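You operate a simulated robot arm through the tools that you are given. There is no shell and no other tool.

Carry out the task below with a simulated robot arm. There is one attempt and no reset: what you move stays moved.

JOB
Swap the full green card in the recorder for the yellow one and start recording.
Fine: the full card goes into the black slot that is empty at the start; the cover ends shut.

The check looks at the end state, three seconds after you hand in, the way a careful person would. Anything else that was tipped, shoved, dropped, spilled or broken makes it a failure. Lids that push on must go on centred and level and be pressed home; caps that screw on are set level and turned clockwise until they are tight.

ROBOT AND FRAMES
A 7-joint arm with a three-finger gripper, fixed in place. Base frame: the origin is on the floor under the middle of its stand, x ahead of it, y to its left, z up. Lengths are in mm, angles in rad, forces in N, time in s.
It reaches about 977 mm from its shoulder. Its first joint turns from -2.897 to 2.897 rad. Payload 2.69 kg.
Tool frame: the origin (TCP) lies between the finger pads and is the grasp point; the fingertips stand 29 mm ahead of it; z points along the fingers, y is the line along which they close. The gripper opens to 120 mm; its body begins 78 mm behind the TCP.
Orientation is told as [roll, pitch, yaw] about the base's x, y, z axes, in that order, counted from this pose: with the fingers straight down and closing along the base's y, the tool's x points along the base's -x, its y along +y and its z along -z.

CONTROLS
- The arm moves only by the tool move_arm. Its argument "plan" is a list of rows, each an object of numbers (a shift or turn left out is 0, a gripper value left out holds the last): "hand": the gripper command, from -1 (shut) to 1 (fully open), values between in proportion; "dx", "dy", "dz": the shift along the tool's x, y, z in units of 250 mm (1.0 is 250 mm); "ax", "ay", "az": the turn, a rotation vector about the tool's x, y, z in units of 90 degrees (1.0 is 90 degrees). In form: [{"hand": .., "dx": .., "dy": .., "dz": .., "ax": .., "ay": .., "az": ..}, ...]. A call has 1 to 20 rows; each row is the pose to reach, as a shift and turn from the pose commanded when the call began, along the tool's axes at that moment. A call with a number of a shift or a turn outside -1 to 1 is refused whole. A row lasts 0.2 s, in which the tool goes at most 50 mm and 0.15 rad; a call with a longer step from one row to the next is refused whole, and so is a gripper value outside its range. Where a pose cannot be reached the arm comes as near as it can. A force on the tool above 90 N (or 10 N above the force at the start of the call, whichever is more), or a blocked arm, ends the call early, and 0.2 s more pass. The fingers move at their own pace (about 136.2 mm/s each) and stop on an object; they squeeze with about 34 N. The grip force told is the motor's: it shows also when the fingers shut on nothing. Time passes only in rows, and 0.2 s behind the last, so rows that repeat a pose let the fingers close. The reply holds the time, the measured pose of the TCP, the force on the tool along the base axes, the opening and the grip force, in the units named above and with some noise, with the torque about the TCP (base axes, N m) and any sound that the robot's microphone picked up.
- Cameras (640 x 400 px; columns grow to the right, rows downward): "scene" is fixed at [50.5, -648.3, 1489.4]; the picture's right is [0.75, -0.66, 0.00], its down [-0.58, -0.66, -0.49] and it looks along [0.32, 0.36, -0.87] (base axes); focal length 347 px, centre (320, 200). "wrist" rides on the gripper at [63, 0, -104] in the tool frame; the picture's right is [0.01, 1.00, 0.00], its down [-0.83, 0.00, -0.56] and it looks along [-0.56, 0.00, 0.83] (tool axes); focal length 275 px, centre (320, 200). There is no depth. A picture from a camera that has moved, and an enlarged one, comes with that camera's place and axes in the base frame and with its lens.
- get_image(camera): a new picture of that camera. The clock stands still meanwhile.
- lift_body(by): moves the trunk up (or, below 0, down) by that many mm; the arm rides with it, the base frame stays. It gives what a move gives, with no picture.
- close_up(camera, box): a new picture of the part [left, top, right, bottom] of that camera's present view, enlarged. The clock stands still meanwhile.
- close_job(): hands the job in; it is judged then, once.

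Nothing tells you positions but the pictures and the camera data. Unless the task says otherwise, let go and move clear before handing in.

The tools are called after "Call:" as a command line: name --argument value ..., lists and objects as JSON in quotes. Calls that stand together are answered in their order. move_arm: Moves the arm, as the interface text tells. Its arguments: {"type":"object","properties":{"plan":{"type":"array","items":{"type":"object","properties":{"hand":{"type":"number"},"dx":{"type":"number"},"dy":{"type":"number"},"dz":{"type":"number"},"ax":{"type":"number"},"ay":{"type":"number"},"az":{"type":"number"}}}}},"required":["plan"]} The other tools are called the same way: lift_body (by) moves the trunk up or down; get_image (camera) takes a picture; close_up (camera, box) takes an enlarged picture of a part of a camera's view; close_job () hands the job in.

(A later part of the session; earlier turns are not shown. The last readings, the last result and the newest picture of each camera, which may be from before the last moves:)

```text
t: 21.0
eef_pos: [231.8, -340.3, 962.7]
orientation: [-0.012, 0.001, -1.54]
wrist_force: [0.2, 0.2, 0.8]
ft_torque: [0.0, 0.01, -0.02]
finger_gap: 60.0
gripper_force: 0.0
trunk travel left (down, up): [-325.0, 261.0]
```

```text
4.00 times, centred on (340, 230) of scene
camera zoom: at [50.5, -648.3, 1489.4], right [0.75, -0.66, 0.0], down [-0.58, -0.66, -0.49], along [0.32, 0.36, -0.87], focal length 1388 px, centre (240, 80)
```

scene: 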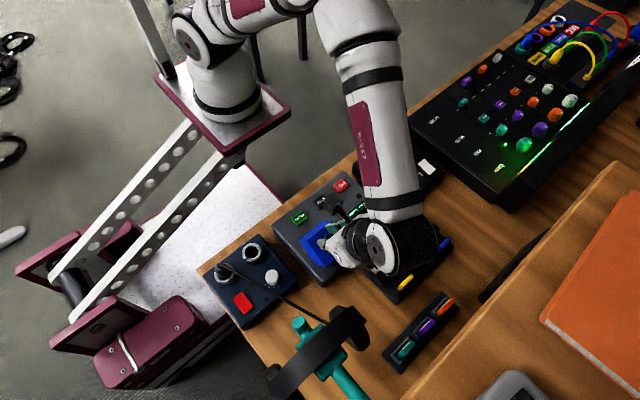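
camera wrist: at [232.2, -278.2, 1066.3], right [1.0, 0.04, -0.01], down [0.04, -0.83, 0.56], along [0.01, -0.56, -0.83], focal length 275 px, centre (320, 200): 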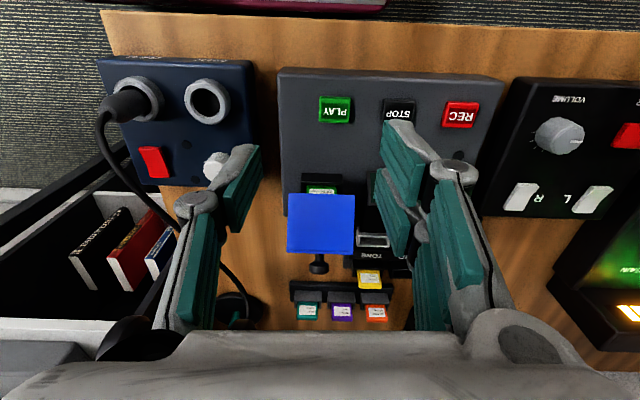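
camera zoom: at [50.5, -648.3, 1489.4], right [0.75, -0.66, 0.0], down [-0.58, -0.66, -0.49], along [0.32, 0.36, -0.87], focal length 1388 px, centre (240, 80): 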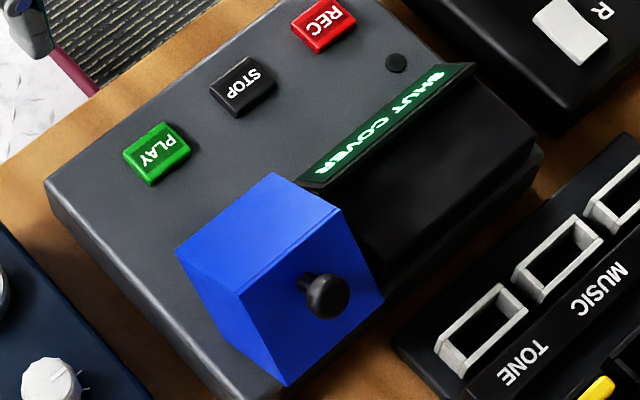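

The green card is in an upright black slot under the cover, at about [237, -445] with its top near z≈822. I'll close the fingers, come down in front of the cover's raised front edge (y≈-427, z≈833) and push it further back, rising along its arc so I stay above the card.

Call:
move_arm --plan '[{"hand": -1, "dx": -0.07, "dy": -0.004, "dz": 0.1, "ax": -0.004, "az": 0.01}, {"hand": -1, "dx": -0.14, "dy": -0.008, "dz": 0.2, "ax": -0.0076, "az": 0.0197}, {"dx": -0.22, "dy": -0.011, "dz": 0.3, "ax": -0.0076, "az": 0.0197}, {"dx": -0.22, "dy": -0.011, "dz": 0.38, "ax": -0.0076, "az": 0.0197}, {"dx": -0.22, "dy": -0.011, "dz": 0.43, "ax": -0.0076, "az": 0.0197}, {"dx": -0.22, "dy": -0.011, "dz": 0.43, "ax": -0.0076, "az": 0.0197}]'

Call:
get_image --camera "wrist"

Call:
close_up --camera "scene" --box '[280, 180, 400, 280]'

```text
t: 22.4
eef_pos: [228.2, -396.6, 853.8]
orientation: [0.0, 0.002, -1.573]
wrist_force: [-0.4, 1.1, 0.2]
ft_torque: [0.0, -0.02, -0.01]
finger_gap: 0.0
gripper_force: 28.7
trunk travel left (down, up): [-325.0, 261.0]
```

```text
taken
camera wrist: at [229.7, -334.1, 958.0], right [1.0, 0.0, 0.0], down [0.0, -0.83, 0.55], along [0.0, -0.55, -0.83], focal length 275 px, centre (320, 200)
```

wrist: 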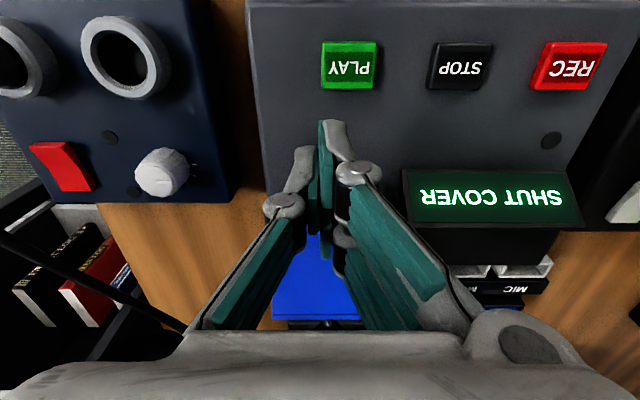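

```text
4.00 times, centred on (340, 230) of scene
camera zoom: at [50.5, -648.3, 1489.4], right [0.75, -0.66, 0.0], down [-0.58, -0.66, -0.49], along [0.32, 0.36, -0.87], focal length 1388 px, centre (240, 80)
```

zoom: 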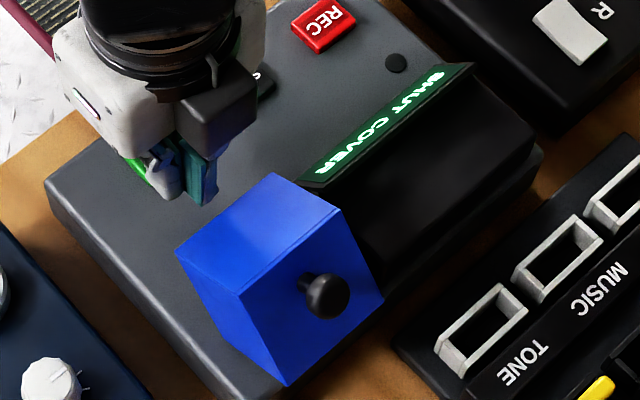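

Call:
move_arm --plan '[{"dx": -0.03, "dz": -0.008}, {"dx": -0.0592, "dz": -0.0204}, {"dx": -0.08, "dz": -0.033}, {"dx": -0.1, "dz": -0.0448}, {"dx": -0.122, "dz": -0.0534}, {"dx": -0.1448, "dz": -0.062}, {"dx": -0.1448, "dz": -0.062}]'

Call:
close_up --camera "scene" --box '[280, 180, 400, 280]'

Call:
get_image --camera "wrist"

```text
t: 24.0
eef_pos: [228.1, -431.9, 869.6]
orientation: [0.001, 0.0, -1.572]
wrist_force: [0.2, 0.0, 0.3]
ft_torque: [0.01, -0.01, -0.02]
finger_gap: 0.1
gripper_force: 28.9
trunk travel left (down, up): [-325.0, 261.0]
```

```text
4.00 times, centred on (340, 230) of scene
camera zoom: at [50.5, -648.3, 1489.4], right [0.75, -0.66, 0.0], down [-0.58, -0.66, -0.49], along [0.32, 0.36, -0.87], focal length 1388 px, centre (240, 80)
```

zoom: 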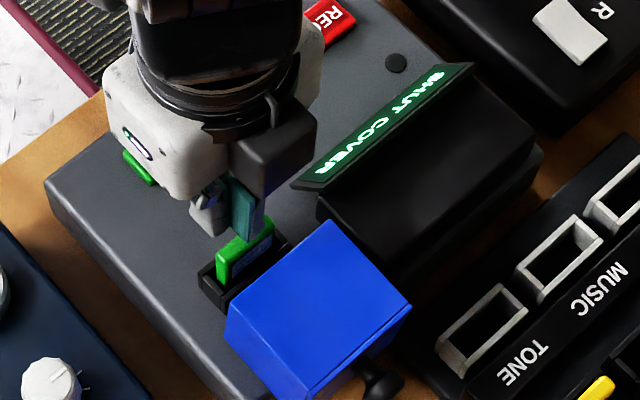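

```text
taken
camera wrist: at [229.8, -369.8, 973.6], right [1.0, 0.0, 0.0], down [0.0, -0.83, 0.55], along [0.0, -0.55, -0.83], focal length 275 px, centre (320, 200)
```

wrist: 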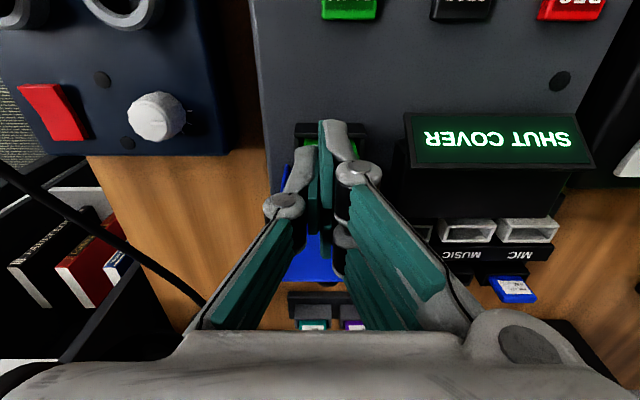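

The cover swung open on its own past 80°, and the green card is exposed. I'll rise straight up and inspect.

Call:
move_arm --plan '[{"dz": -0.15}, {"dz": -0.3}, {"dx": 0.1, "dz": -0.4}, {"dx": 0.2, "dz": -0.4}, {"dx": 0.3, "dz": -0.4}, {"hand": 0.3, "dx": 0.3, "dz": -0.4}]'

Call:
get_image --camera "wrist"

Call:
close_up --camera "scene" --box '[290, 200, 390, 300]'

```text
t: 25.4
eef_pos: [230.1, -356.1, 970.4]
orientation: [0.0, 0.002, -1.573]
wrist_force: [0.4, 0.2, -0.5]
ft_torque: [0.01, -0.03, 0.0]
finger_gap: 78.3
gripper_force: 0.3
trunk travel left (down, up): [-325.0, 261.0]
```

```text
taken
camera wrist: at [231.4, -293.7, 1074.4], right [1.0, 0.0, 0.0], down [0.0, -0.83, 0.55], along [0.0, -0.55, -0.83], focal length 275 px, centre (320, 200)
```

wrist: 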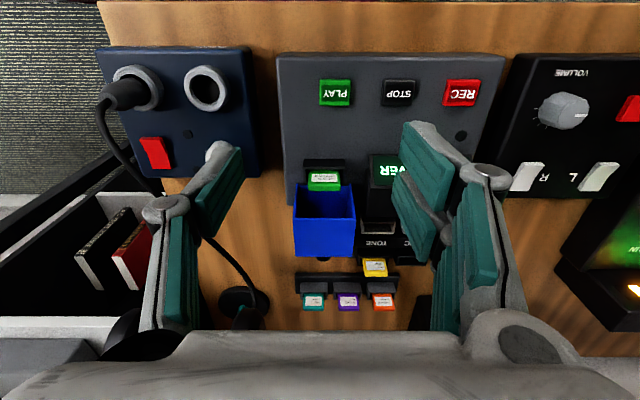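

```text
4.00 times, centred on (340, 250) of scene
camera zoom: at [50.5, -648.3, 1489.4], right [0.75, -0.66, 0.0], down [-0.58, -0.66, -0.49], along [0.32, 0.36, -0.87], focal length 1388 px, centre (240, 0)
```

zoom: 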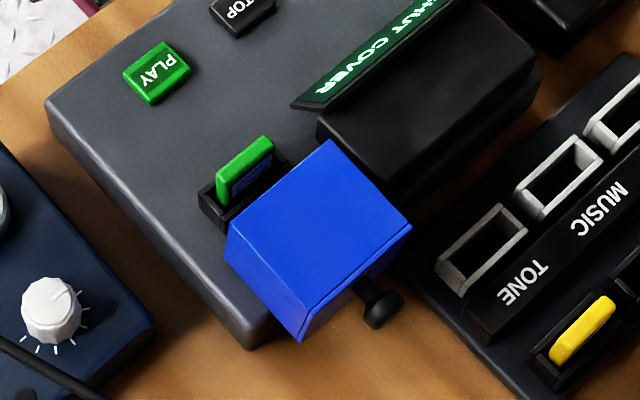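

Call:
close_up --camera "wrist" --box '[270, 130, 410, 290]'

Call:
close_up --camera "scene" --box '[310, 215, 350, 260]'

```text
2.50 times, centred on (340, 210) of wrist
camera zoom: at [231.4, -293.7, 1074.4], right [1.0, 0.0, 0.0], down [0.0, -0.83, 0.55], along [0.0, -0.55, -0.83], focal length 688 px, centre (270, 175)
```

zoom: 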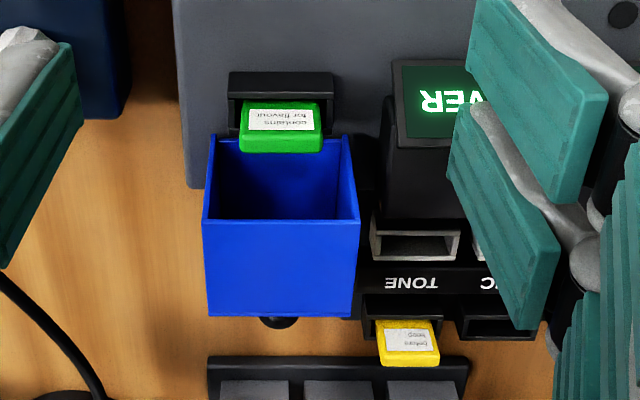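

```text
8.89 times, centred on (330, 238) of scene
camera zoom: at [50.5, -648.3, 1489.4], right [0.75, -0.66, 0.0], down [-0.58, -0.66, -0.49], along [0.32, 0.36, -0.87], focal length 3085 px, centre (231, -133)
```

zoom: 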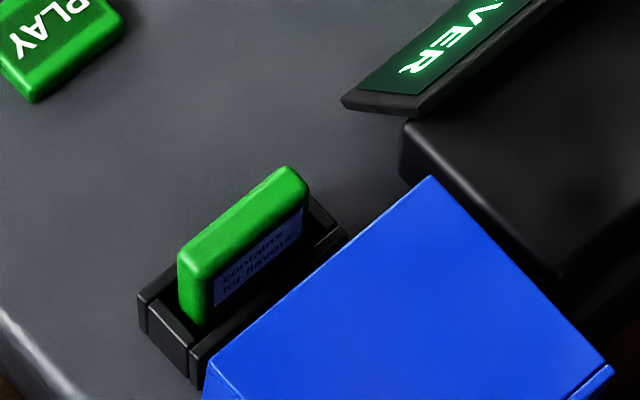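

The cover rests open at about 90°, with its front edge near y≈-469 and z≈848. The green card stands upright in its slot: top at [236, -444.5, 825], rim z≈800, about 35 mm wide in x and 7 mm thick in y. I'll hover above it with the fingers closing along x and compare pixel positions before descending.

Call:
move_arm --plan '[{"hand": -0.1, "dx": -0.1, "dy": 0.008, "dz": 0.08}, {"dx": -0.2, "dy": 0.016, "dz": 0.16}, {"dx": -0.3, "dy": 0.025, "dz": 0.24}, {"dx": -0.332, "dy": 0.025, "dz": 0.26}, {"dx": -0.332, "dy": 0.025, "dz": 0.26}]'

Call:
get_image --camera "wrist"

Call:
close_up --camera "wrist" --box '[240, 90, 400, 250]'

Call:
close_up --camera "scene" --box '[270, 170, 390, 290]'

```text
t: 26.6
eef_pos: [233.8, -439.8, 907.7]
orientation: [-0.001, 0.0, -1.572]
wrist_force: [-0.5, 0.6, 0.1]
ft_torque: [0.02, 0.03, 0.01]
finger_gap: 53.9
gripper_force: 0.1
trunk travel left (down, up): [-325.0, 261.0]
```

```text
taken
camera wrist: at [234.7, -376.9, 1010.8], right [1.0, 0.0, 0.0], down [0.0, -0.83, 0.55], along [0.0, -0.55, -0.83], focal length 275 px, centre (320, 200)
```

wrist: 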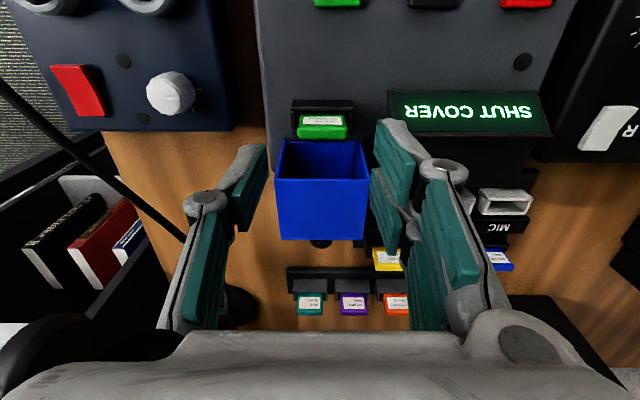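

```text
2.50 times, centred on (320, 170) of wrist
camera zoom: at [234.7, -376.9, 1010.8], right [1.0, 0.0, 0.0], down [0.0, -0.83, 0.55], along [0.0, -0.55, -0.83], focal length 688 px, centre (320, 275)
```

zoom: 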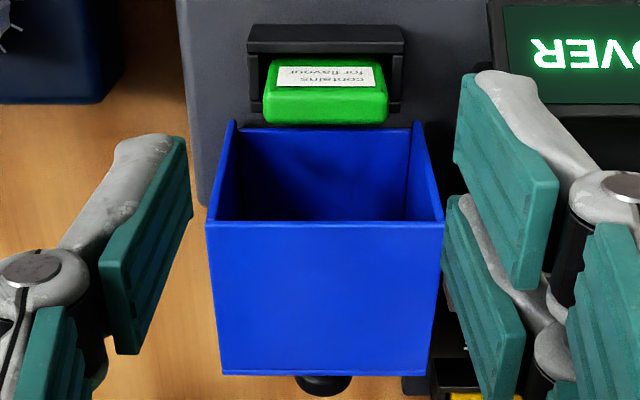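

```text
3.33 times, centred on (330, 230) of scene
camera zoom: at [50.5, -648.3, 1489.4], right [0.75, -0.66, 0.0], down [-0.58, -0.66, -0.49], along [0.32, 0.36, -0.87], focal length 1157 px, centre (287, 100)
```

zoom: 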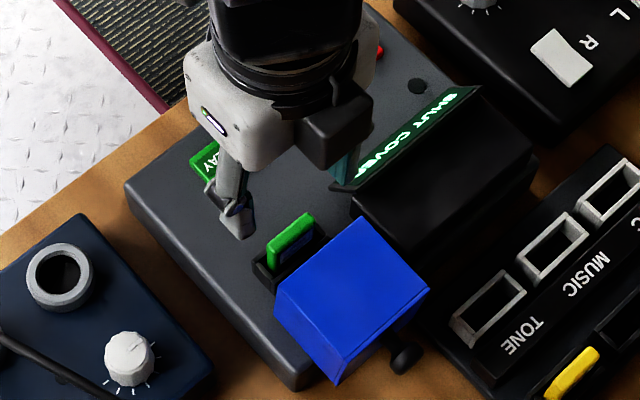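

Call:
move_arm --plan '[{"dy": 0.006, "dz": 0.1}, {"dy": 0.007, "dz": 0.18}, {"dy": 0.007, "dz": 0.24}, {"dy": 0.007, "dz": 0.28}, {"dy": 0.007, "dz": 0.293}, {"dy": 0.007, "dz": 0.293}]'

Call:
get_image --camera "wrist"

Call:
close_up --camera "scene" --box '[270, 170, 390, 290]'

```text
t: 28.0
eef_pos: [238.2, -440.2, 832.3]
orientation: [0.0, 0.001, -1.57]
wrist_force: [0.9, -0.3, 0.6]
ft_torque: [-0.02, -0.03, -0.03]
finger_gap: 54.0
gripper_force: 0.1
trunk travel left (down, up): [-325.0, 261.0]
```

```text
taken
camera wrist: at [238.4, -377.3, 936.0], right [1.0, 0.0, 0.0], down [0.0, -0.83, 0.55], along [0.0, -0.55, -0.83], focal length 275 px, centre (320, 200)
```

wrist: 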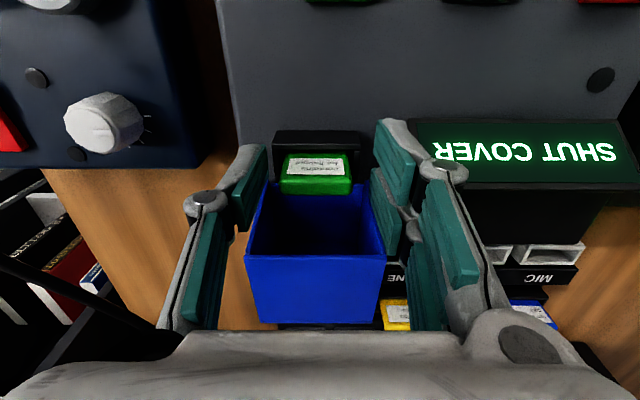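

```text
3.33 times, centred on (330, 230) of scene
camera zoom: at [50.5, -648.3, 1489.4], right [0.75, -0.66, 0.0], down [-0.58, -0.66, -0.49], along [0.32, 0.36, -0.87], focal length 1157 px, centre (287, 100)
```

zoom: 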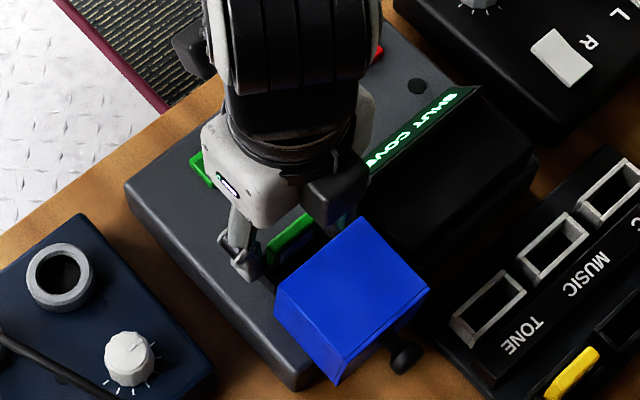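

Call:
move_arm --plan '[{"dy": -0.006}, {"dy": -0.006, "hand": -0.3}, {"dy": -0.006, "hand": -0.6}, {"dy": -0.006, "hand": -1}, {"dy": -0.006, "hand": -1}]'

Call:
close_up --camera "wrist" --box '[220, 90, 420, 250]'

Call:
close_up --camera "scene" --box '[290, 200, 370, 280]'

```text
t: 29.2
eef_pos: [234.7, -439.3, 832.2]
orientation: [0.001, 0.002, -1.571]
wrist_force: [-0.5, 0.5, -0.3]
ft_torque: [-0.01, 0.0, 0.0]
finger_gap: 34.5
gripper_force: 34.1
trunk travel left (down, up): [-325.0, 261.0]
```

```text
2.50 times, centred on (320, 170) of wrist
camera zoom: at [236.7, -376.7, 935.6], right [1.0, 0.0, 0.0], down [0.0, -0.83, 0.55], along [0.0, -0.55, -0.83], focal length 688 px, centre (320, 275)
```

zoom: 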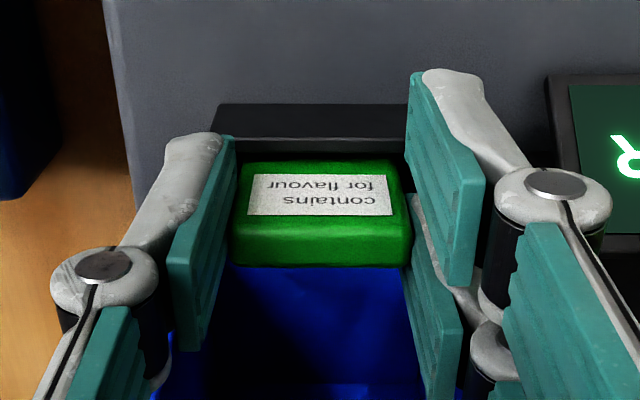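

```text
5.00 times, centred on (330, 240) of scene
camera zoom: at [50.5, -648.3, 1489.4], right [0.75, -0.66, 0.0], down [-0.58, -0.66, -0.49], along [0.32, 0.36, -0.87], focal length 1736 px, centre (270, 0)
```

zoom: 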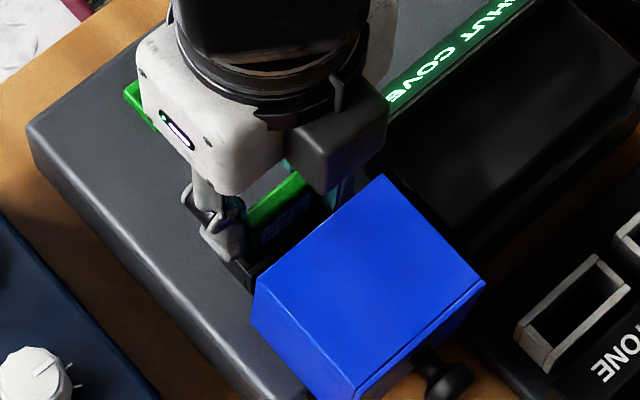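

The card is gripped (gap 34.5 mm). I'll lift straight up, slowly at first.

Call:
move_arm --plan '[{"dz": -0.02}, {"dz": -0.05}, {"dz": -0.1}, {"dz": -0.16}, {"dz": -0.24}, {"dz": -0.32}, {"dz": -0.4}, {"dz": -0.48}, {"dz": -0.48}]'

Call:
get_image --camera "wrist"

Call:
close_up --camera "wrist" --box '[220, 90, 420, 250]'

Call:
close_up --camera "scene" --box '[270, 170, 390, 290]'

```text
t: 31.2
eef_pos: [233.7, -440.3, 952.1]
orientation: [-0.002, 0.002, -1.572]
wrist_force: [-0.1, 0.2, -0.2]
ft_torque: [-0.02, -0.04, -0.03]
finger_gap: 34.5
gripper_force: 34.5
trunk travel left (down, up): [-325.0, 261.0]
```

```text
taken
camera wrist: at [235.5, -378.2, 1055.7], right [1.0, 0.0, 0.0], down [0.0, -0.83, 0.55], along [0.0, -0.55, -0.83], focal length 275 px, centre (320, 200)
```

wrist: 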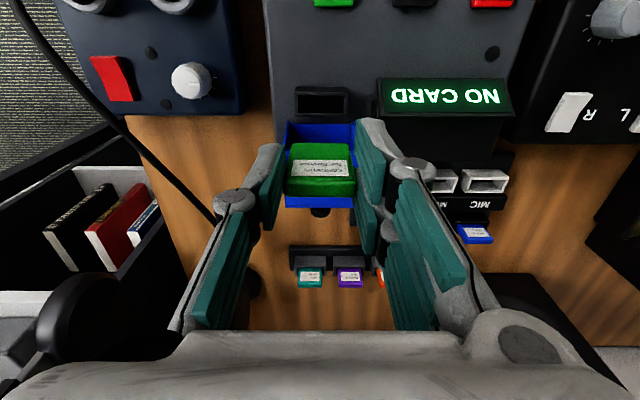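

```text
2.50 times, centred on (320, 170) of wrist
camera zoom: at [235.5, -378.2, 1055.7], right [1.0, 0.0, 0.0], down [0.0, -0.83, 0.55], along [0.0, -0.55, -0.83], focal length 688 px, centre (320, 275)
```

zoom: 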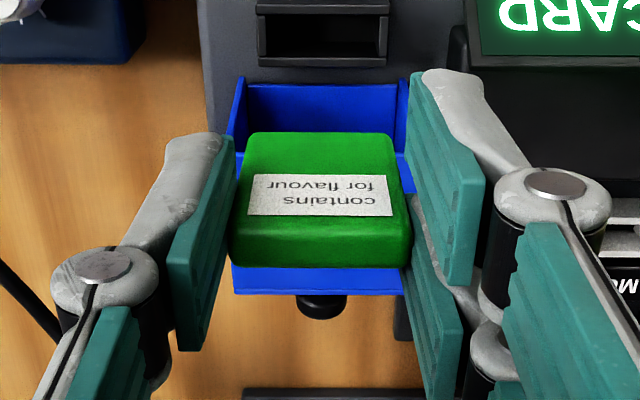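

```text
3.33 times, centred on (330, 230) of scene
camera zoom: at [50.5, -648.3, 1489.4], right [0.75, -0.66, 0.0], down [-0.58, -0.66, -0.49], along [0.32, 0.36, -0.87], focal length 1157 px, centre (287, 100)
```

zoom: 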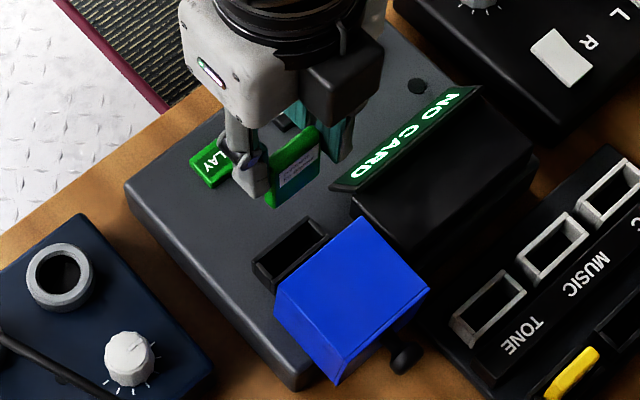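

The green card is out ("NO CARD") and held upright. It is about 48 mm long, and its bottom is about 52 mm below the TCP. Now I'll carry it over the empty black slot near [378, -615] at safe height and check alignment.

Call:
move_arm --plan '[{"dx": -0.085, "dy": 0.0715}, {"dx": -0.17, "dy": 0.143}, {"dx": -0.255, "dy": 0.2145}, {"dx": -0.34, "dy": 0.286}, {"dx": -0.425, "dy": 0.3575}, {"dx": -0.51, "dy": 0.429}, {"dx": -0.595, "dy": 0.5005}, {"dx": -0.68, "dy": 0.572, "dz": 0.06}, {"dx": -0.68, "dy": 0.572, "dz": 0.116}, {"dx": -0.68, "dy": 0.572, "dz": 0.116}]'

Call:
get_image --camera "wrist"

Call:
close_up --camera "wrist" --box '[240, 80, 400, 240]'

Call:
close_up --camera "scene" --box '[350, 190, 470, 310]'

```text
t: 33.4
eef_pos: [378.0, -609.4, 922.0]
orientation: [-0.001, 0.001, -1.573]
wrist_force: [0.5, 0.5, 0.5]
ft_torque: [0.01, 0.0, 0.0]
finger_gap: 34.7
gripper_force: 34.4
trunk travel left (down, up): [-325.0, 261.0]
```

```text
taken
camera wrist: at [379.1, -547.2, 1026.3], right [1.0, 0.0, 0.0], down [0.0, -0.83, 0.55], along [0.0, -0.55, -0.83], focal length 275 px, centre (320, 200)
```

wrist: 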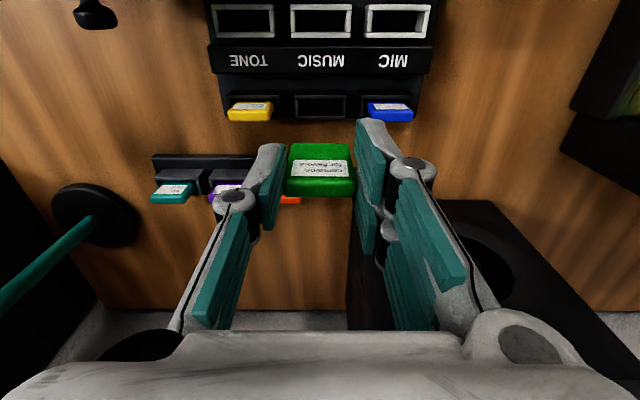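

```text
2.50 times, centred on (320, 160) of wrist
camera zoom: at [379.1, -547.2, 1026.3], right [1.0, 0.0, 0.0], down [0.0, -0.83, 0.55], along [0.0, -0.55, -0.83], focal length 688 px, centre (320, 300)
```

zoom: 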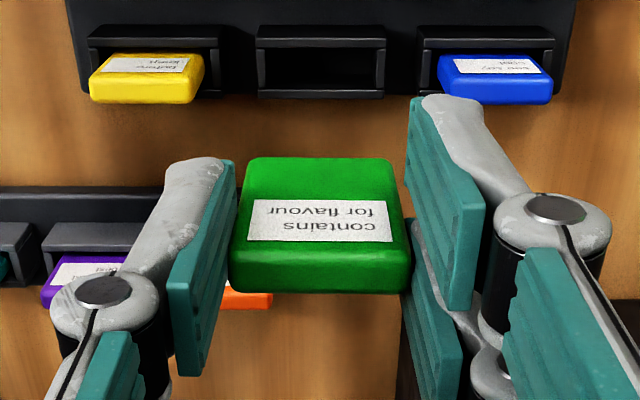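

```text
3.33 times, centred on (410, 250) of scene
camera zoom: at [50.5, -648.3, 1489.4], right [0.75, -0.66, 0.0], down [-0.58, -0.66, -0.49], along [0.32, 0.36, -0.87], focal length 1157 px, centre (20, 33)
```

zoom: 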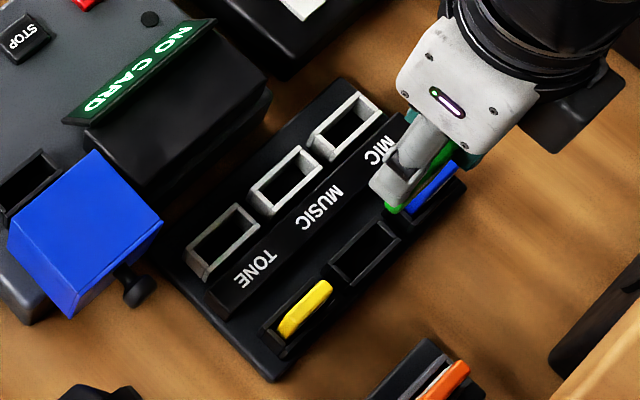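

Comparing pixels with the recorder-slot reference, I need to shift about 3 mm toward -y and 0.5 mm toward +x. I'll do that, lower to just above the slot rim and check again.

Call:
move_arm --plan '[{"dx": -0.0128, "dy": 0.002, "dz": 0.06}, {"dx": -0.0128, "dy": 0.002, "dz": 0.14}, {"dx": -0.0128, "dy": 0.002, "dz": 0.22}, {"dx": -0.0128, "dy": 0.002, "dz": 0.29}, {"dx": -0.0128, "dy": 0.002, "dz": 0.34}, {"dx": -0.0128, "dy": 0.002, "dz": 0.37}, {"dx": -0.0128, "dy": 0.002, "dz": 0.37}]'

Call:
close_up --camera "wrist" --box '[220, 70, 420, 230]'

Call:
close_up --camera "scene" --box '[370, 200, 470, 300]'

```text
t: 35.0
eef_pos: [378.5, -612.9, 830.4]
orientation: [-0.001, 0.001, -1.574]
wrist_force: [-0.1, -0.8, -0.9]
ft_torque: [0.0, 0.0, 0.01]
finger_gap: 34.5
gripper_force: 33.7
trunk travel left (down, up): [-325.0, 261.0]
```

```text
2.50 times, centred on (320, 150) of wrist
camera zoom: at [379.0, -550.8, 933.7], right [1.0, 0.0, 0.0], down [0.0, -0.83, 0.55], along [0.0, -0.55, -0.83], focal length 688 px, centre (320, 325)
```

zoom: 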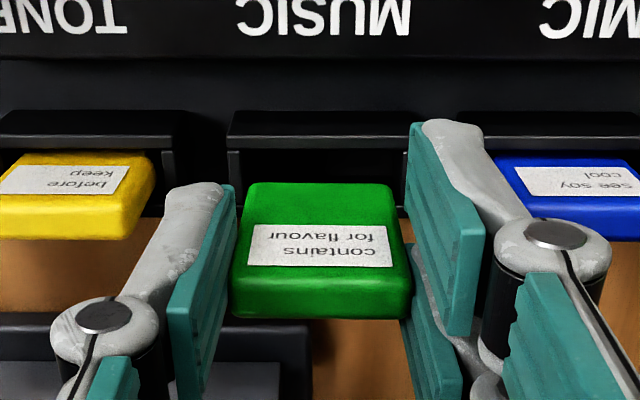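

```text
4.00 times, centred on (420, 250) of scene
camera zoom: at [50.5, -648.3, 1489.4], right [0.75, -0.66, 0.0], down [-0.58, -0.66, -0.49], along [0.32, 0.36, -0.87], focal length 1388 px, centre (-80, 0)
```

zoom: 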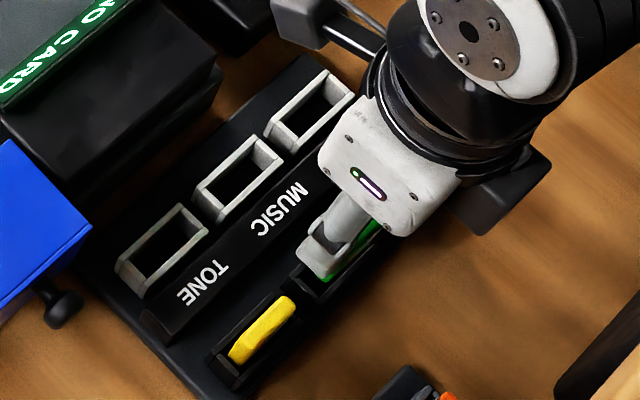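

The card bottom lines up with the slot in x and lies within the opening in y. I'll lower it into the slot gently.

Call:
move_arm --plan '[{"dx": 0.003, "dz": 0.02}, {"dx": 0.003, "dz": 0.04}, {"dx": 0.003, "dz": 0.06}, {"dx": 0.003, "dz": 0.08}, {"dx": 0.003, "dz": 0.096}, {"dx": 0.003, "dz": 0.096}]'

Call:
close_up --camera "wrist" --box '[220, 70, 420, 230]'

Call:
close_up --camera "scene" --box '[370, 200, 470, 300]'

```text
t: 36.4
eef_pos: [377.7, -612.9, 805.8]
orientation: [0.0, 0.003, -1.573]
wrist_force: [0.2, 0.7, -0.4]
ft_torque: [0.02, 0.01, -0.01]
finger_gap: 34.5
gripper_force: 34.1
trunk travel left (down, up): [-325.0, 261.0]
```

```text
2.50 times, centred on (320, 150) of wrist
camera zoom: at [380.4, -550.1, 909.6], right [1.0, 0.0, 0.0], down [0.0, -0.83, 0.55], along [0.0, -0.55, -0.83], focal length 688 px, centre (320, 325)
```

zoom: 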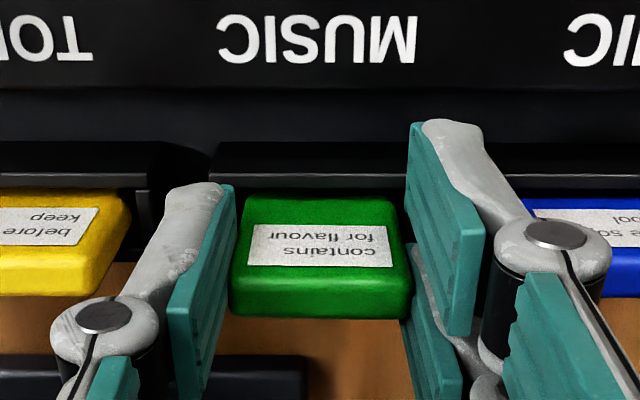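

```text
4.00 times, centred on (420, 250) of scene
camera zoom: at [50.5, -648.3, 1489.4], right [0.75, -0.66, 0.0], down [-0.58, -0.66, -0.49], along [0.32, 0.36, -0.87], focal length 1388 px, centre (-80, 0)
```

zoom: 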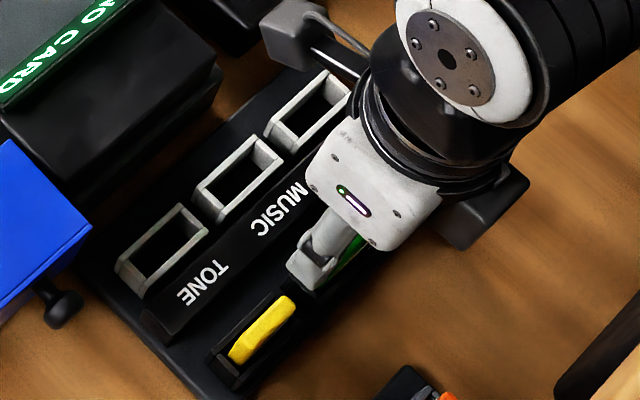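

Call:
move_arm --plan '[{"dz": 0.006}, {"dz": 0.012}, {"dz": 0.012}]'

Call:
close_up --camera "wrist" --box '[180, 70, 460, 230]'

```text
t: 37.2
eef_pos: [380.1, -611.0, 802.9]
orientation: [-0.001, 0.003, -1.572]
wrist_force: [-1.1, 0.3, -0.4]
ft_torque: [0.0, 0.02, 0.03]
finger_gap: 34.5
gripper_force: 33.9
trunk travel left (down, up): [-325.0, 261.0]
```

```text
2.29 times, centred on (320, 150) of wrist
camera zoom: at [380.2, -549.6, 906.6], right [1.0, 0.0, 0.0], down [0.0, -0.83, 0.55], along [0.0, -0.55, -0.83], focal length 629 px, centre (320, 314)
```

zoom: 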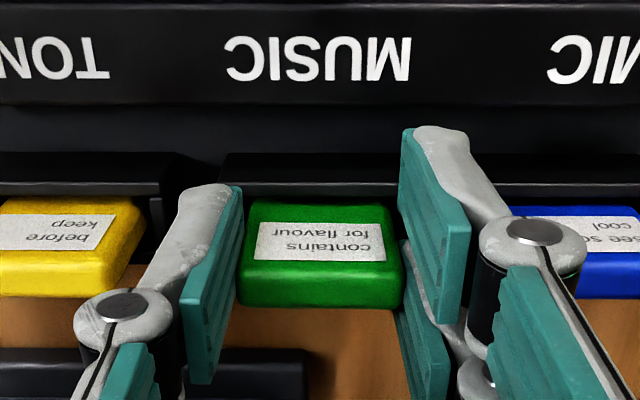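

Call:
move_arm --plan '[{"dz": 0.004}, {"dz": 0.008}, {"dz": 0.008}]'

Call:
close_up --camera "wrist" --box '[180, 70, 460, 230]'

```text
t: 38.0
eef_pos: [379.2, -612.0, 800.6]
orientation: [0.001, 0.001, -1.571]
wrist_force: [0.0, -0.6, -0.8]
ft_torque: [0.01, -0.02, 0.0]
finger_gap: 34.3
gripper_force: 33.5
trunk travel left (down, up): [-325.0, 261.0]
```

```text
2.29 times, centred on (320, 150) of wrist
camera zoom: at [380.0, -550.2, 904.6], right [1.0, 0.0, 0.0], down [0.0, -0.83, 0.55], along [0.0, -0.55, -0.83], focal length 629 px, centre (320, 314)
```

zoom: 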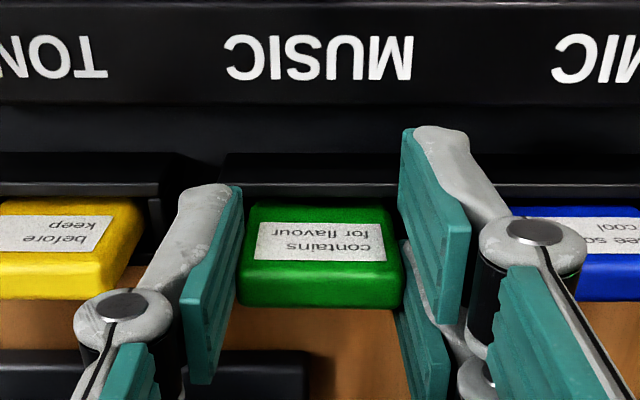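

Call:
move_arm --plan '[{"dz": 0.004}, {"dz": 0.008}, {"dz": 0.008}]'

Call:
close_up --camera "wrist" --box '[180, 70, 460, 230]'

Call:
close_up --camera "scene" --box '[370, 220, 450, 300]'

```text
t: 38.8
eef_pos: [379.7, -612.7, 799.6]
orientation: [-0.001, 0.002, -1.571]
wrist_force: [0.3, 0.2, -0.7]
ft_torque: [0.0, 0.01, -0.02]
finger_gap: 34.6
gripper_force: 33.9
trunk travel left (down, up): [-325.0, 261.0]
```

```text
2.29 times, centred on (320, 150) of wrist
camera zoom: at [380.3, -550.2, 902.5], right [1.0, 0.0, 0.0], down [0.0, -0.83, 0.55], along [0.0, -0.55, -0.83], focal length 629 px, centre (320, 314)
```

zoom: 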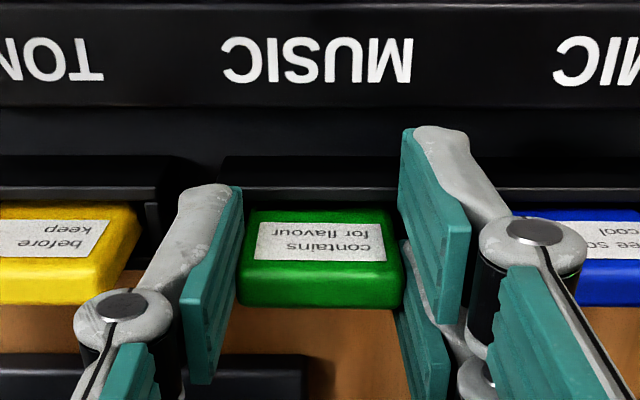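

```text
5.00 times, centred on (410, 260) of scene
camera zoom: at [50.5, -648.3, 1489.4], right [0.75, -0.66, 0.0], down [-0.58, -0.66, -0.49], along [0.32, 0.36, -0.87], focal length 1736 px, centre (-130, -100)
```

zoom: 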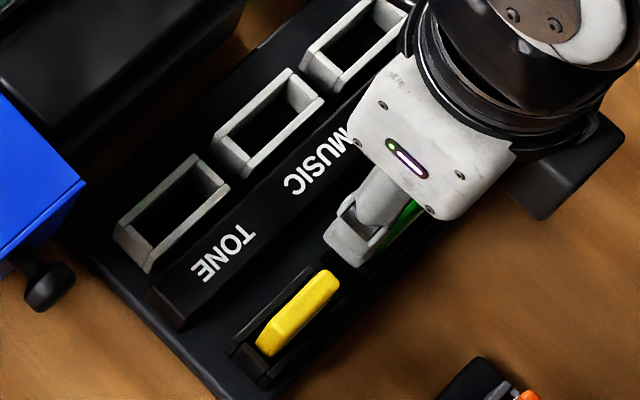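

The green card's top is now within about 1 mm of the height of its neighbours. I'll lower 1 mm more and open the fingers just enough to release it.

Call:
move_arm --plan '[{"dz": 0.004}, {"dz": 0.004, "hand": -0.35}, {"dz": 0.004, "hand": -0.22}, {"dz": 0.004, "hand": -0.22}]'

Call:
close_up --camera "wrist" --box '[180, 70, 460, 230]'

```text
t: 39.8
eef_pos: [379.7, -611.3, 798.2]
orientation: [0.0, 0.002, -1.572]
wrist_force: [0.6, 0.3, -0.1]
ft_torque: [-0.02, 0.01, -0.01]
finger_gap: 46.8
gripper_force: 0.1
trunk travel left (down, up): [-325.0, 261.0]
```

```text
2.29 times, centred on (320, 150) of wrist
camera zoom: at [380.3, -550.2, 901.5], right [1.0, 0.0, 0.0], down [0.0, -0.83, 0.55], along [0.0, -0.55, -0.83], focal length 629 px, centre (320, 314)
```

zoom: 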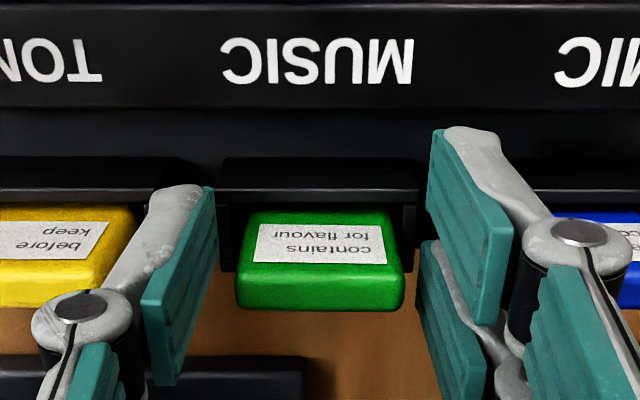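

Released cleanly. I'll rise straight up and move over the yellow card.

Call:
move_arm --plan '[{"dz": -0.08}, {"dz": -0.2}, {"dz": -0.32}, {"dz": -0.4, "dy": -0.08}, {"dz": -0.4, "dy": -0.16}, {"dz": -0.4, "dy": -0.246}, {"dz": -0.4, "dy": -0.246}]'

Call:
get_image --camera "wrist"

Call:
close_up --camera "wrist" --box '[240, 80, 400, 240]'

Call:
close_up --camera "scene" --box '[370, 200, 470, 300]'

```text
t: 41.4
eef_pos: [317.6, -611.9, 899.9]
orientation: [0.001, 0.003, -1.569]
wrist_force: [0.5, -0.2, -0.5]
ft_torque: [0.01, -0.01, 0.02]
finger_gap: 46.7
gripper_force: 0.1
trunk travel left (down, up): [-325.0, 261.0]
```

```text
taken
camera wrist: at [318.3, -550.4, 1002.5], right [1.0, 0.0, 0.0], down [0.0, -0.83, 0.55], along [0.0, -0.55, -0.83], focal length 275 px, centre (320, 200)
```

wrist: 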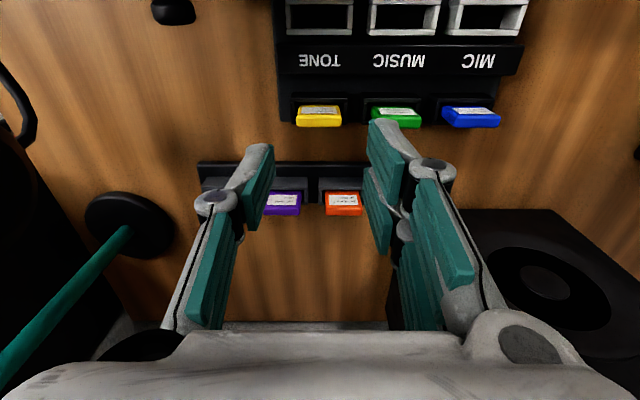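

```text
2.50 times, centred on (320, 160) of wrist
camera zoom: at [318.3, -550.4, 1002.5], right [1.0, 0.0, 0.0], down [0.0, -0.83, 0.55], along [0.0, -0.55, -0.83], focal length 688 px, centre (320, 300)
```

zoom: 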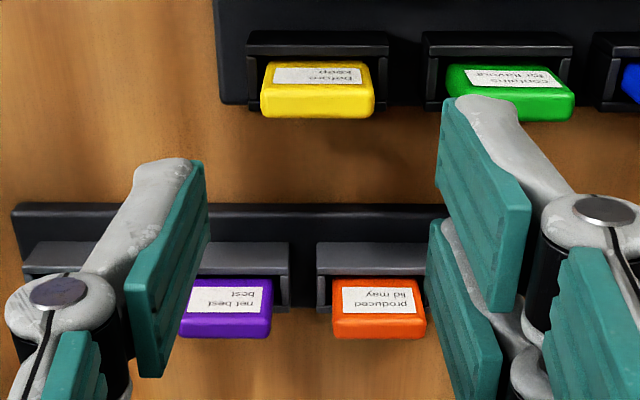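

```text
4.00 times, centred on (420, 250) of scene
camera zoom: at [50.5, -648.3, 1489.4], right [0.75, -0.66, 0.0], down [-0.58, -0.66, -0.49], along [0.32, 0.36, -0.87], focal length 1388 px, centre (-80, 0)
```

zoom: 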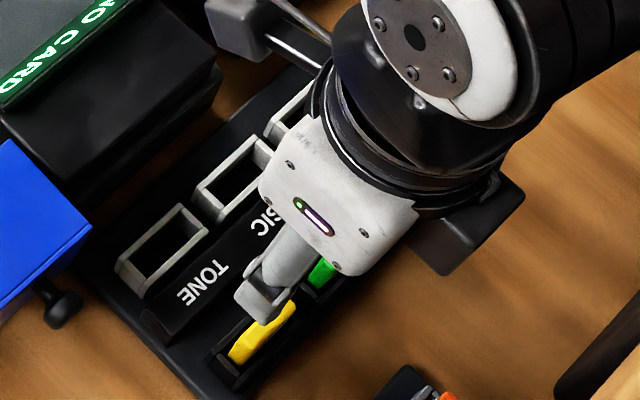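

The green card sits upright at the same height as the other cards. The yellow card is centred at about [317.7, -617], so I'll descend on it with small corrections.

Call:
move_arm --plan '[{"dx": 0.005, "dy": -0.0024, "dz": 0.1}, {"dx": 0.005, "dy": -0.0024, "dz": 0.2}, {"dx": 0.005, "dy": -0.0024, "dz": 0.29}, {"dx": 0.005, "dy": -0.0024, "dz": 0.35}, {"dx": 0.005, "dy": -0.0024, "dz": 0.39}, {"dx": 0.005, "dy": -0.0024, "dz": 0.403}, {"dx": 0.005, "dy": -0.0024, "dz": 0.403}]'

Call:
close_up --camera "wrist" --box '[180, 70, 460, 230]'

Call:
close_up --camera "scene" --box '[370, 220, 450, 300]'

```text
t: 43.0
eef_pos: [316.3, -609.4, 795.2]
orientation: [-0.001, 0.002, -1.572]
wrist_force: [0.2, 0.8, 0.5]
ft_torque: [0.01, 0.03, -0.01]
finger_gap: 46.9
gripper_force: 0.0
trunk travel left (down, up): [-325.0, 261.0]
```

```text
2.29 times, centred on (320, 150) of wrist
camera zoom: at [317.7, -548.4, 900.4], right [1.0, 0.0, 0.0], down [0.0, -0.83, 0.55], along [0.0, -0.55, -0.83], focal length 629 px, centre (320, 314)
```

zoom: 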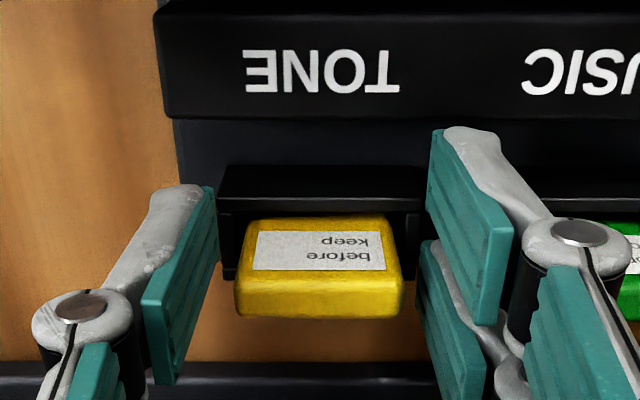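

```text
5.00 times, centred on (410, 260) of scene
camera zoom: at [50.5, -648.3, 1489.4], right [0.75, -0.66, 0.0], down [-0.58, -0.66, -0.49], along [0.32, 0.36, -0.87], focal length 1736 px, centre (-130, -100)
```

zoom: 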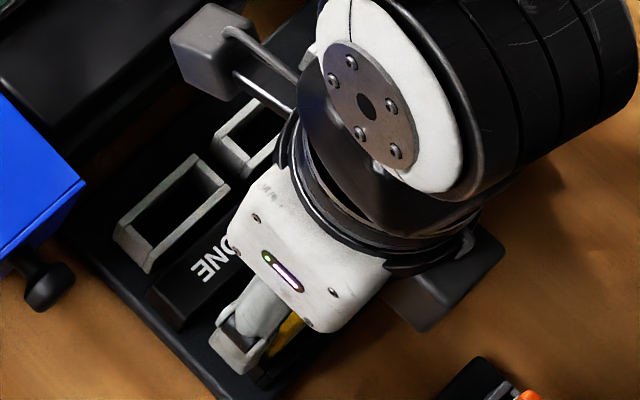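

Call:
move_arm --plan '[{"dx": 0.006, "dz": -0.006}, {"dx": 0.006, "dz": -0.006, "hand": -0.4}, {"dx": 0.006, "dz": -0.006, "hand": -0.7}, {"dx": 0.006, "dz": -0.006, "hand": -1}, {"dx": 0.006, "dz": -0.006, "hand": -1}]'

Call:
close_up --camera "wrist" --box '[220, 90, 420, 250]'

```text
t: 44.2
eef_pos: [316.2, -608.1, 798.1]
orientation: [0.0, 0.003, -1.57]
wrist_force: [0.1, 0.2, 0.0]
ft_torque: [0.01, 0.02, 0.01]
finger_gap: 34.4
gripper_force: 34.2
trunk travel left (down, up): [-325.0, 261.0]
```

```text
2.50 times, centred on (320, 170) of wrist
camera zoom: at [317.5, -546.8, 901.9], right [1.0, 0.0, 0.0], down [0.0, -0.83, 0.55], along [0.0, -0.55, -0.83], focal length 688 px, centre (320, 275)
```

zoom: 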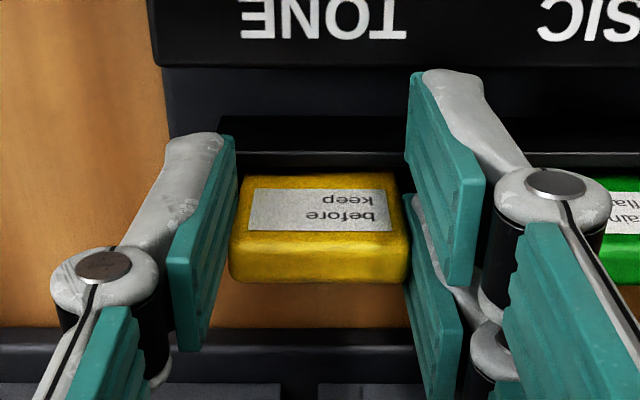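

The yellow card is gripped (gap 34.4 mm). I'll lift it straight up.

Call:
move_arm --plan '[{"dz": -0.02}, {"dz": -0.05}, {"dz": -0.1}, {"dz": -0.17}, {"dz": -0.25}, {"dz": -0.34}, {"dz": -0.43}, {"dz": -0.52}, {"dz": -0.61}, {"dz": -0.61}]'

Call:
get_image --camera "wrist"

Call:
close_up --camera "wrist" --box '[220, 90, 420, 250]'

Call:
close_up --camera "scene" --box '[350, 190, 470, 310]'

```text
t: 46.4
eef_pos: [319.4, -608.9, 951.5]
orientation: [-0.001, 0.003, -1.571]
wrist_force: [1.4, -0.3, 0.4]
ft_torque: [-0.02, 0.01, 0.01]
finger_gap: 34.4
gripper_force: 34.0
trunk travel left (down, up): [-325.0, 261.0]
```

```text
taken
camera wrist: at [320.2, -546.7, 1055.4], right [1.0, 0.0, 0.0], down [0.0, -0.83, 0.55], along [0.0, -0.55, -0.83], focal length 275 px, centre (320, 200)
```

wrist: 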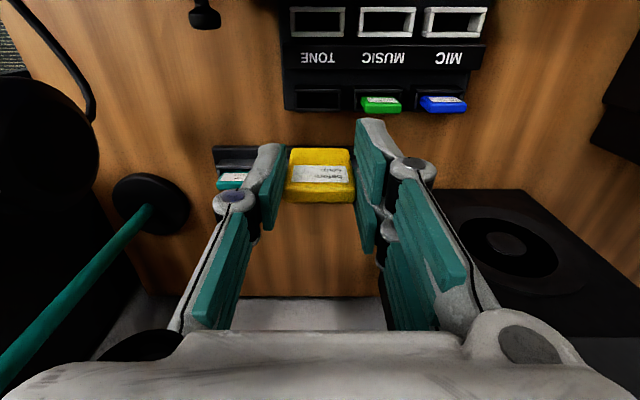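

```text
2.50 times, centred on (320, 170) of wrist
camera zoom: at [320.2, -546.7, 1055.4], right [1.0, 0.0, 0.0], down [0.0, -0.83, 0.55], along [0.0, -0.55, -0.83], focal length 688 px, centre (320, 275)
```

zoom: 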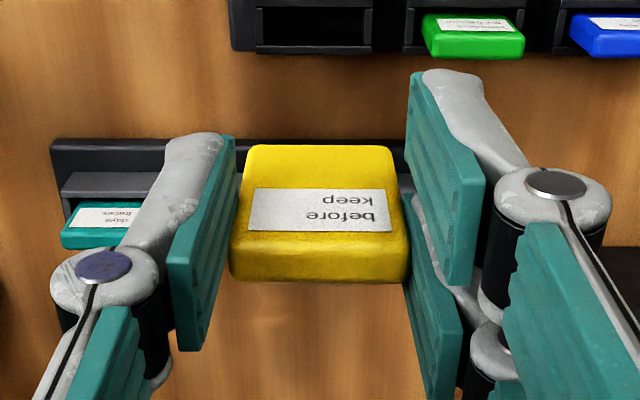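

```text
3.33 times, centred on (410, 250) of scene
camera zoom: at [50.5, -648.3, 1489.4], right [0.75, -0.66, 0.0], down [-0.58, -0.66, -0.49], along [0.32, 0.36, -0.87], focal length 1157 px, centre (20, 33)
```

zoom: 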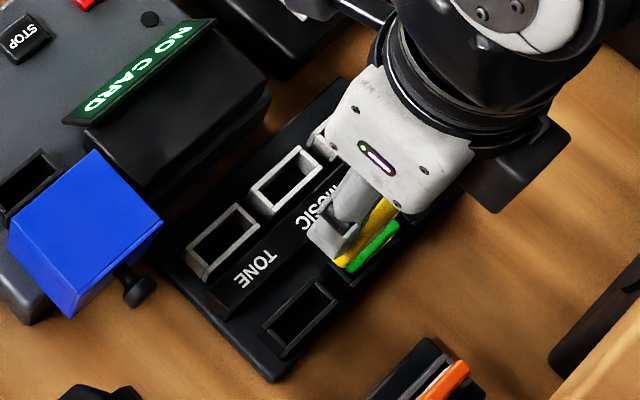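

The yellow card is held upright, about 2 mm further toward -y and about 3 mm higher in the grip than the green card was. I'll carry it over the recorder slot and check alignment.

Call:
move_arm --plan '[{"dx": 0.086, "dy": -0.042}, {"dx": 0.171, "dy": -0.0835}, {"dx": 0.257, "dy": -0.125}, {"dx": 0.343, "dy": -0.167}, {"dx": 0.428, "dy": -0.209}, {"dx": 0.514, "dy": -0.2505}, {"dx": 0.6, "dy": -0.292}, {"dx": 0.685, "dy": -0.334}, {"dx": 0.685, "dy": -0.334}, {"dx": 0.685, "dy": -0.334}]'

Call:
get_image --camera "wrist"

Call:
close_up --camera "wrist" --box '[240, 70, 400, 230]'

Call:
close_up --camera "scene" --box '[270, 170, 390, 290]'

```text
t: 48.6
eef_pos: [231.9, -439.3, 951.3]
orientation: [0.0, 0.001, -1.57]
wrist_force: [0.2, -0.4, 0.2]
ft_torque: [-0.03, 0.02, -0.02]
finger_gap: 34.3
gripper_force: 34.3
trunk travel left (down, up): [-325.0, 261.0]
```

```text
taken
camera wrist: at [234.2, -377.2, 1055.5], right [1.0, 0.0, 0.0], down [0.0, -0.83, 0.55], along [0.0, -0.55, -0.83], focal length 275 px, centre (320, 200)
```

wrist: 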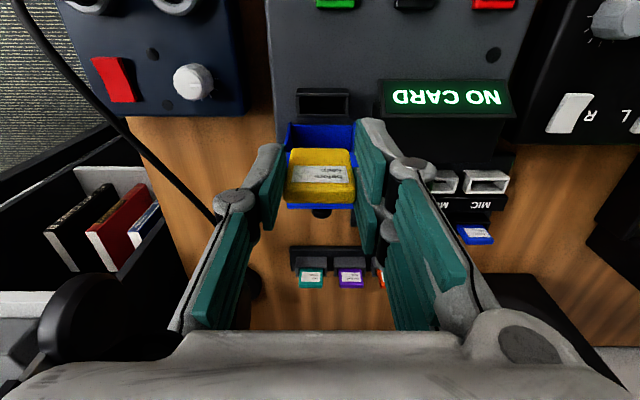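

```text
2.50 times, centred on (320, 150) of wrist
camera zoom: at [234.2, -377.2, 1055.5], right [1.0, 0.0, 0.0], down [0.0, -0.83, 0.55], along [0.0, -0.55, -0.83], focal length 688 px, centre (320, 325)
```

zoom: 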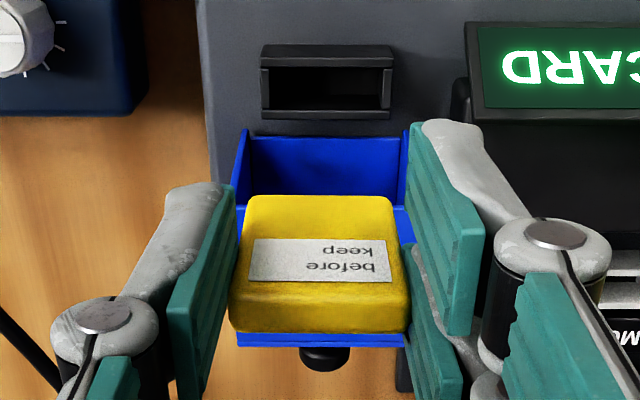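

```text
3.33 times, centred on (330, 230) of scene
camera zoom: at [50.5, -648.3, 1489.4], right [0.75, -0.66, 0.0], down [-0.58, -0.66, -0.49], along [0.32, 0.36, -0.87], focal length 1157 px, centre (287, 100)
```

zoom: 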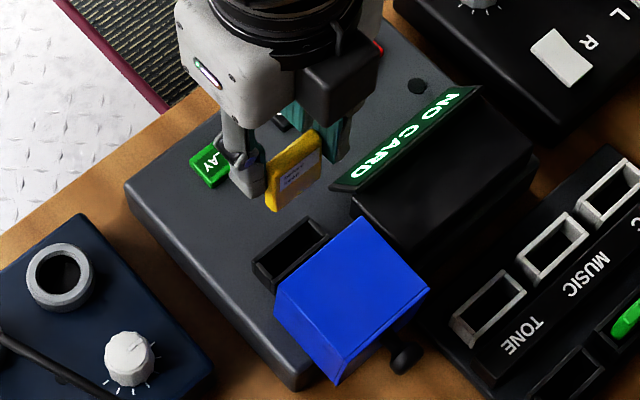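

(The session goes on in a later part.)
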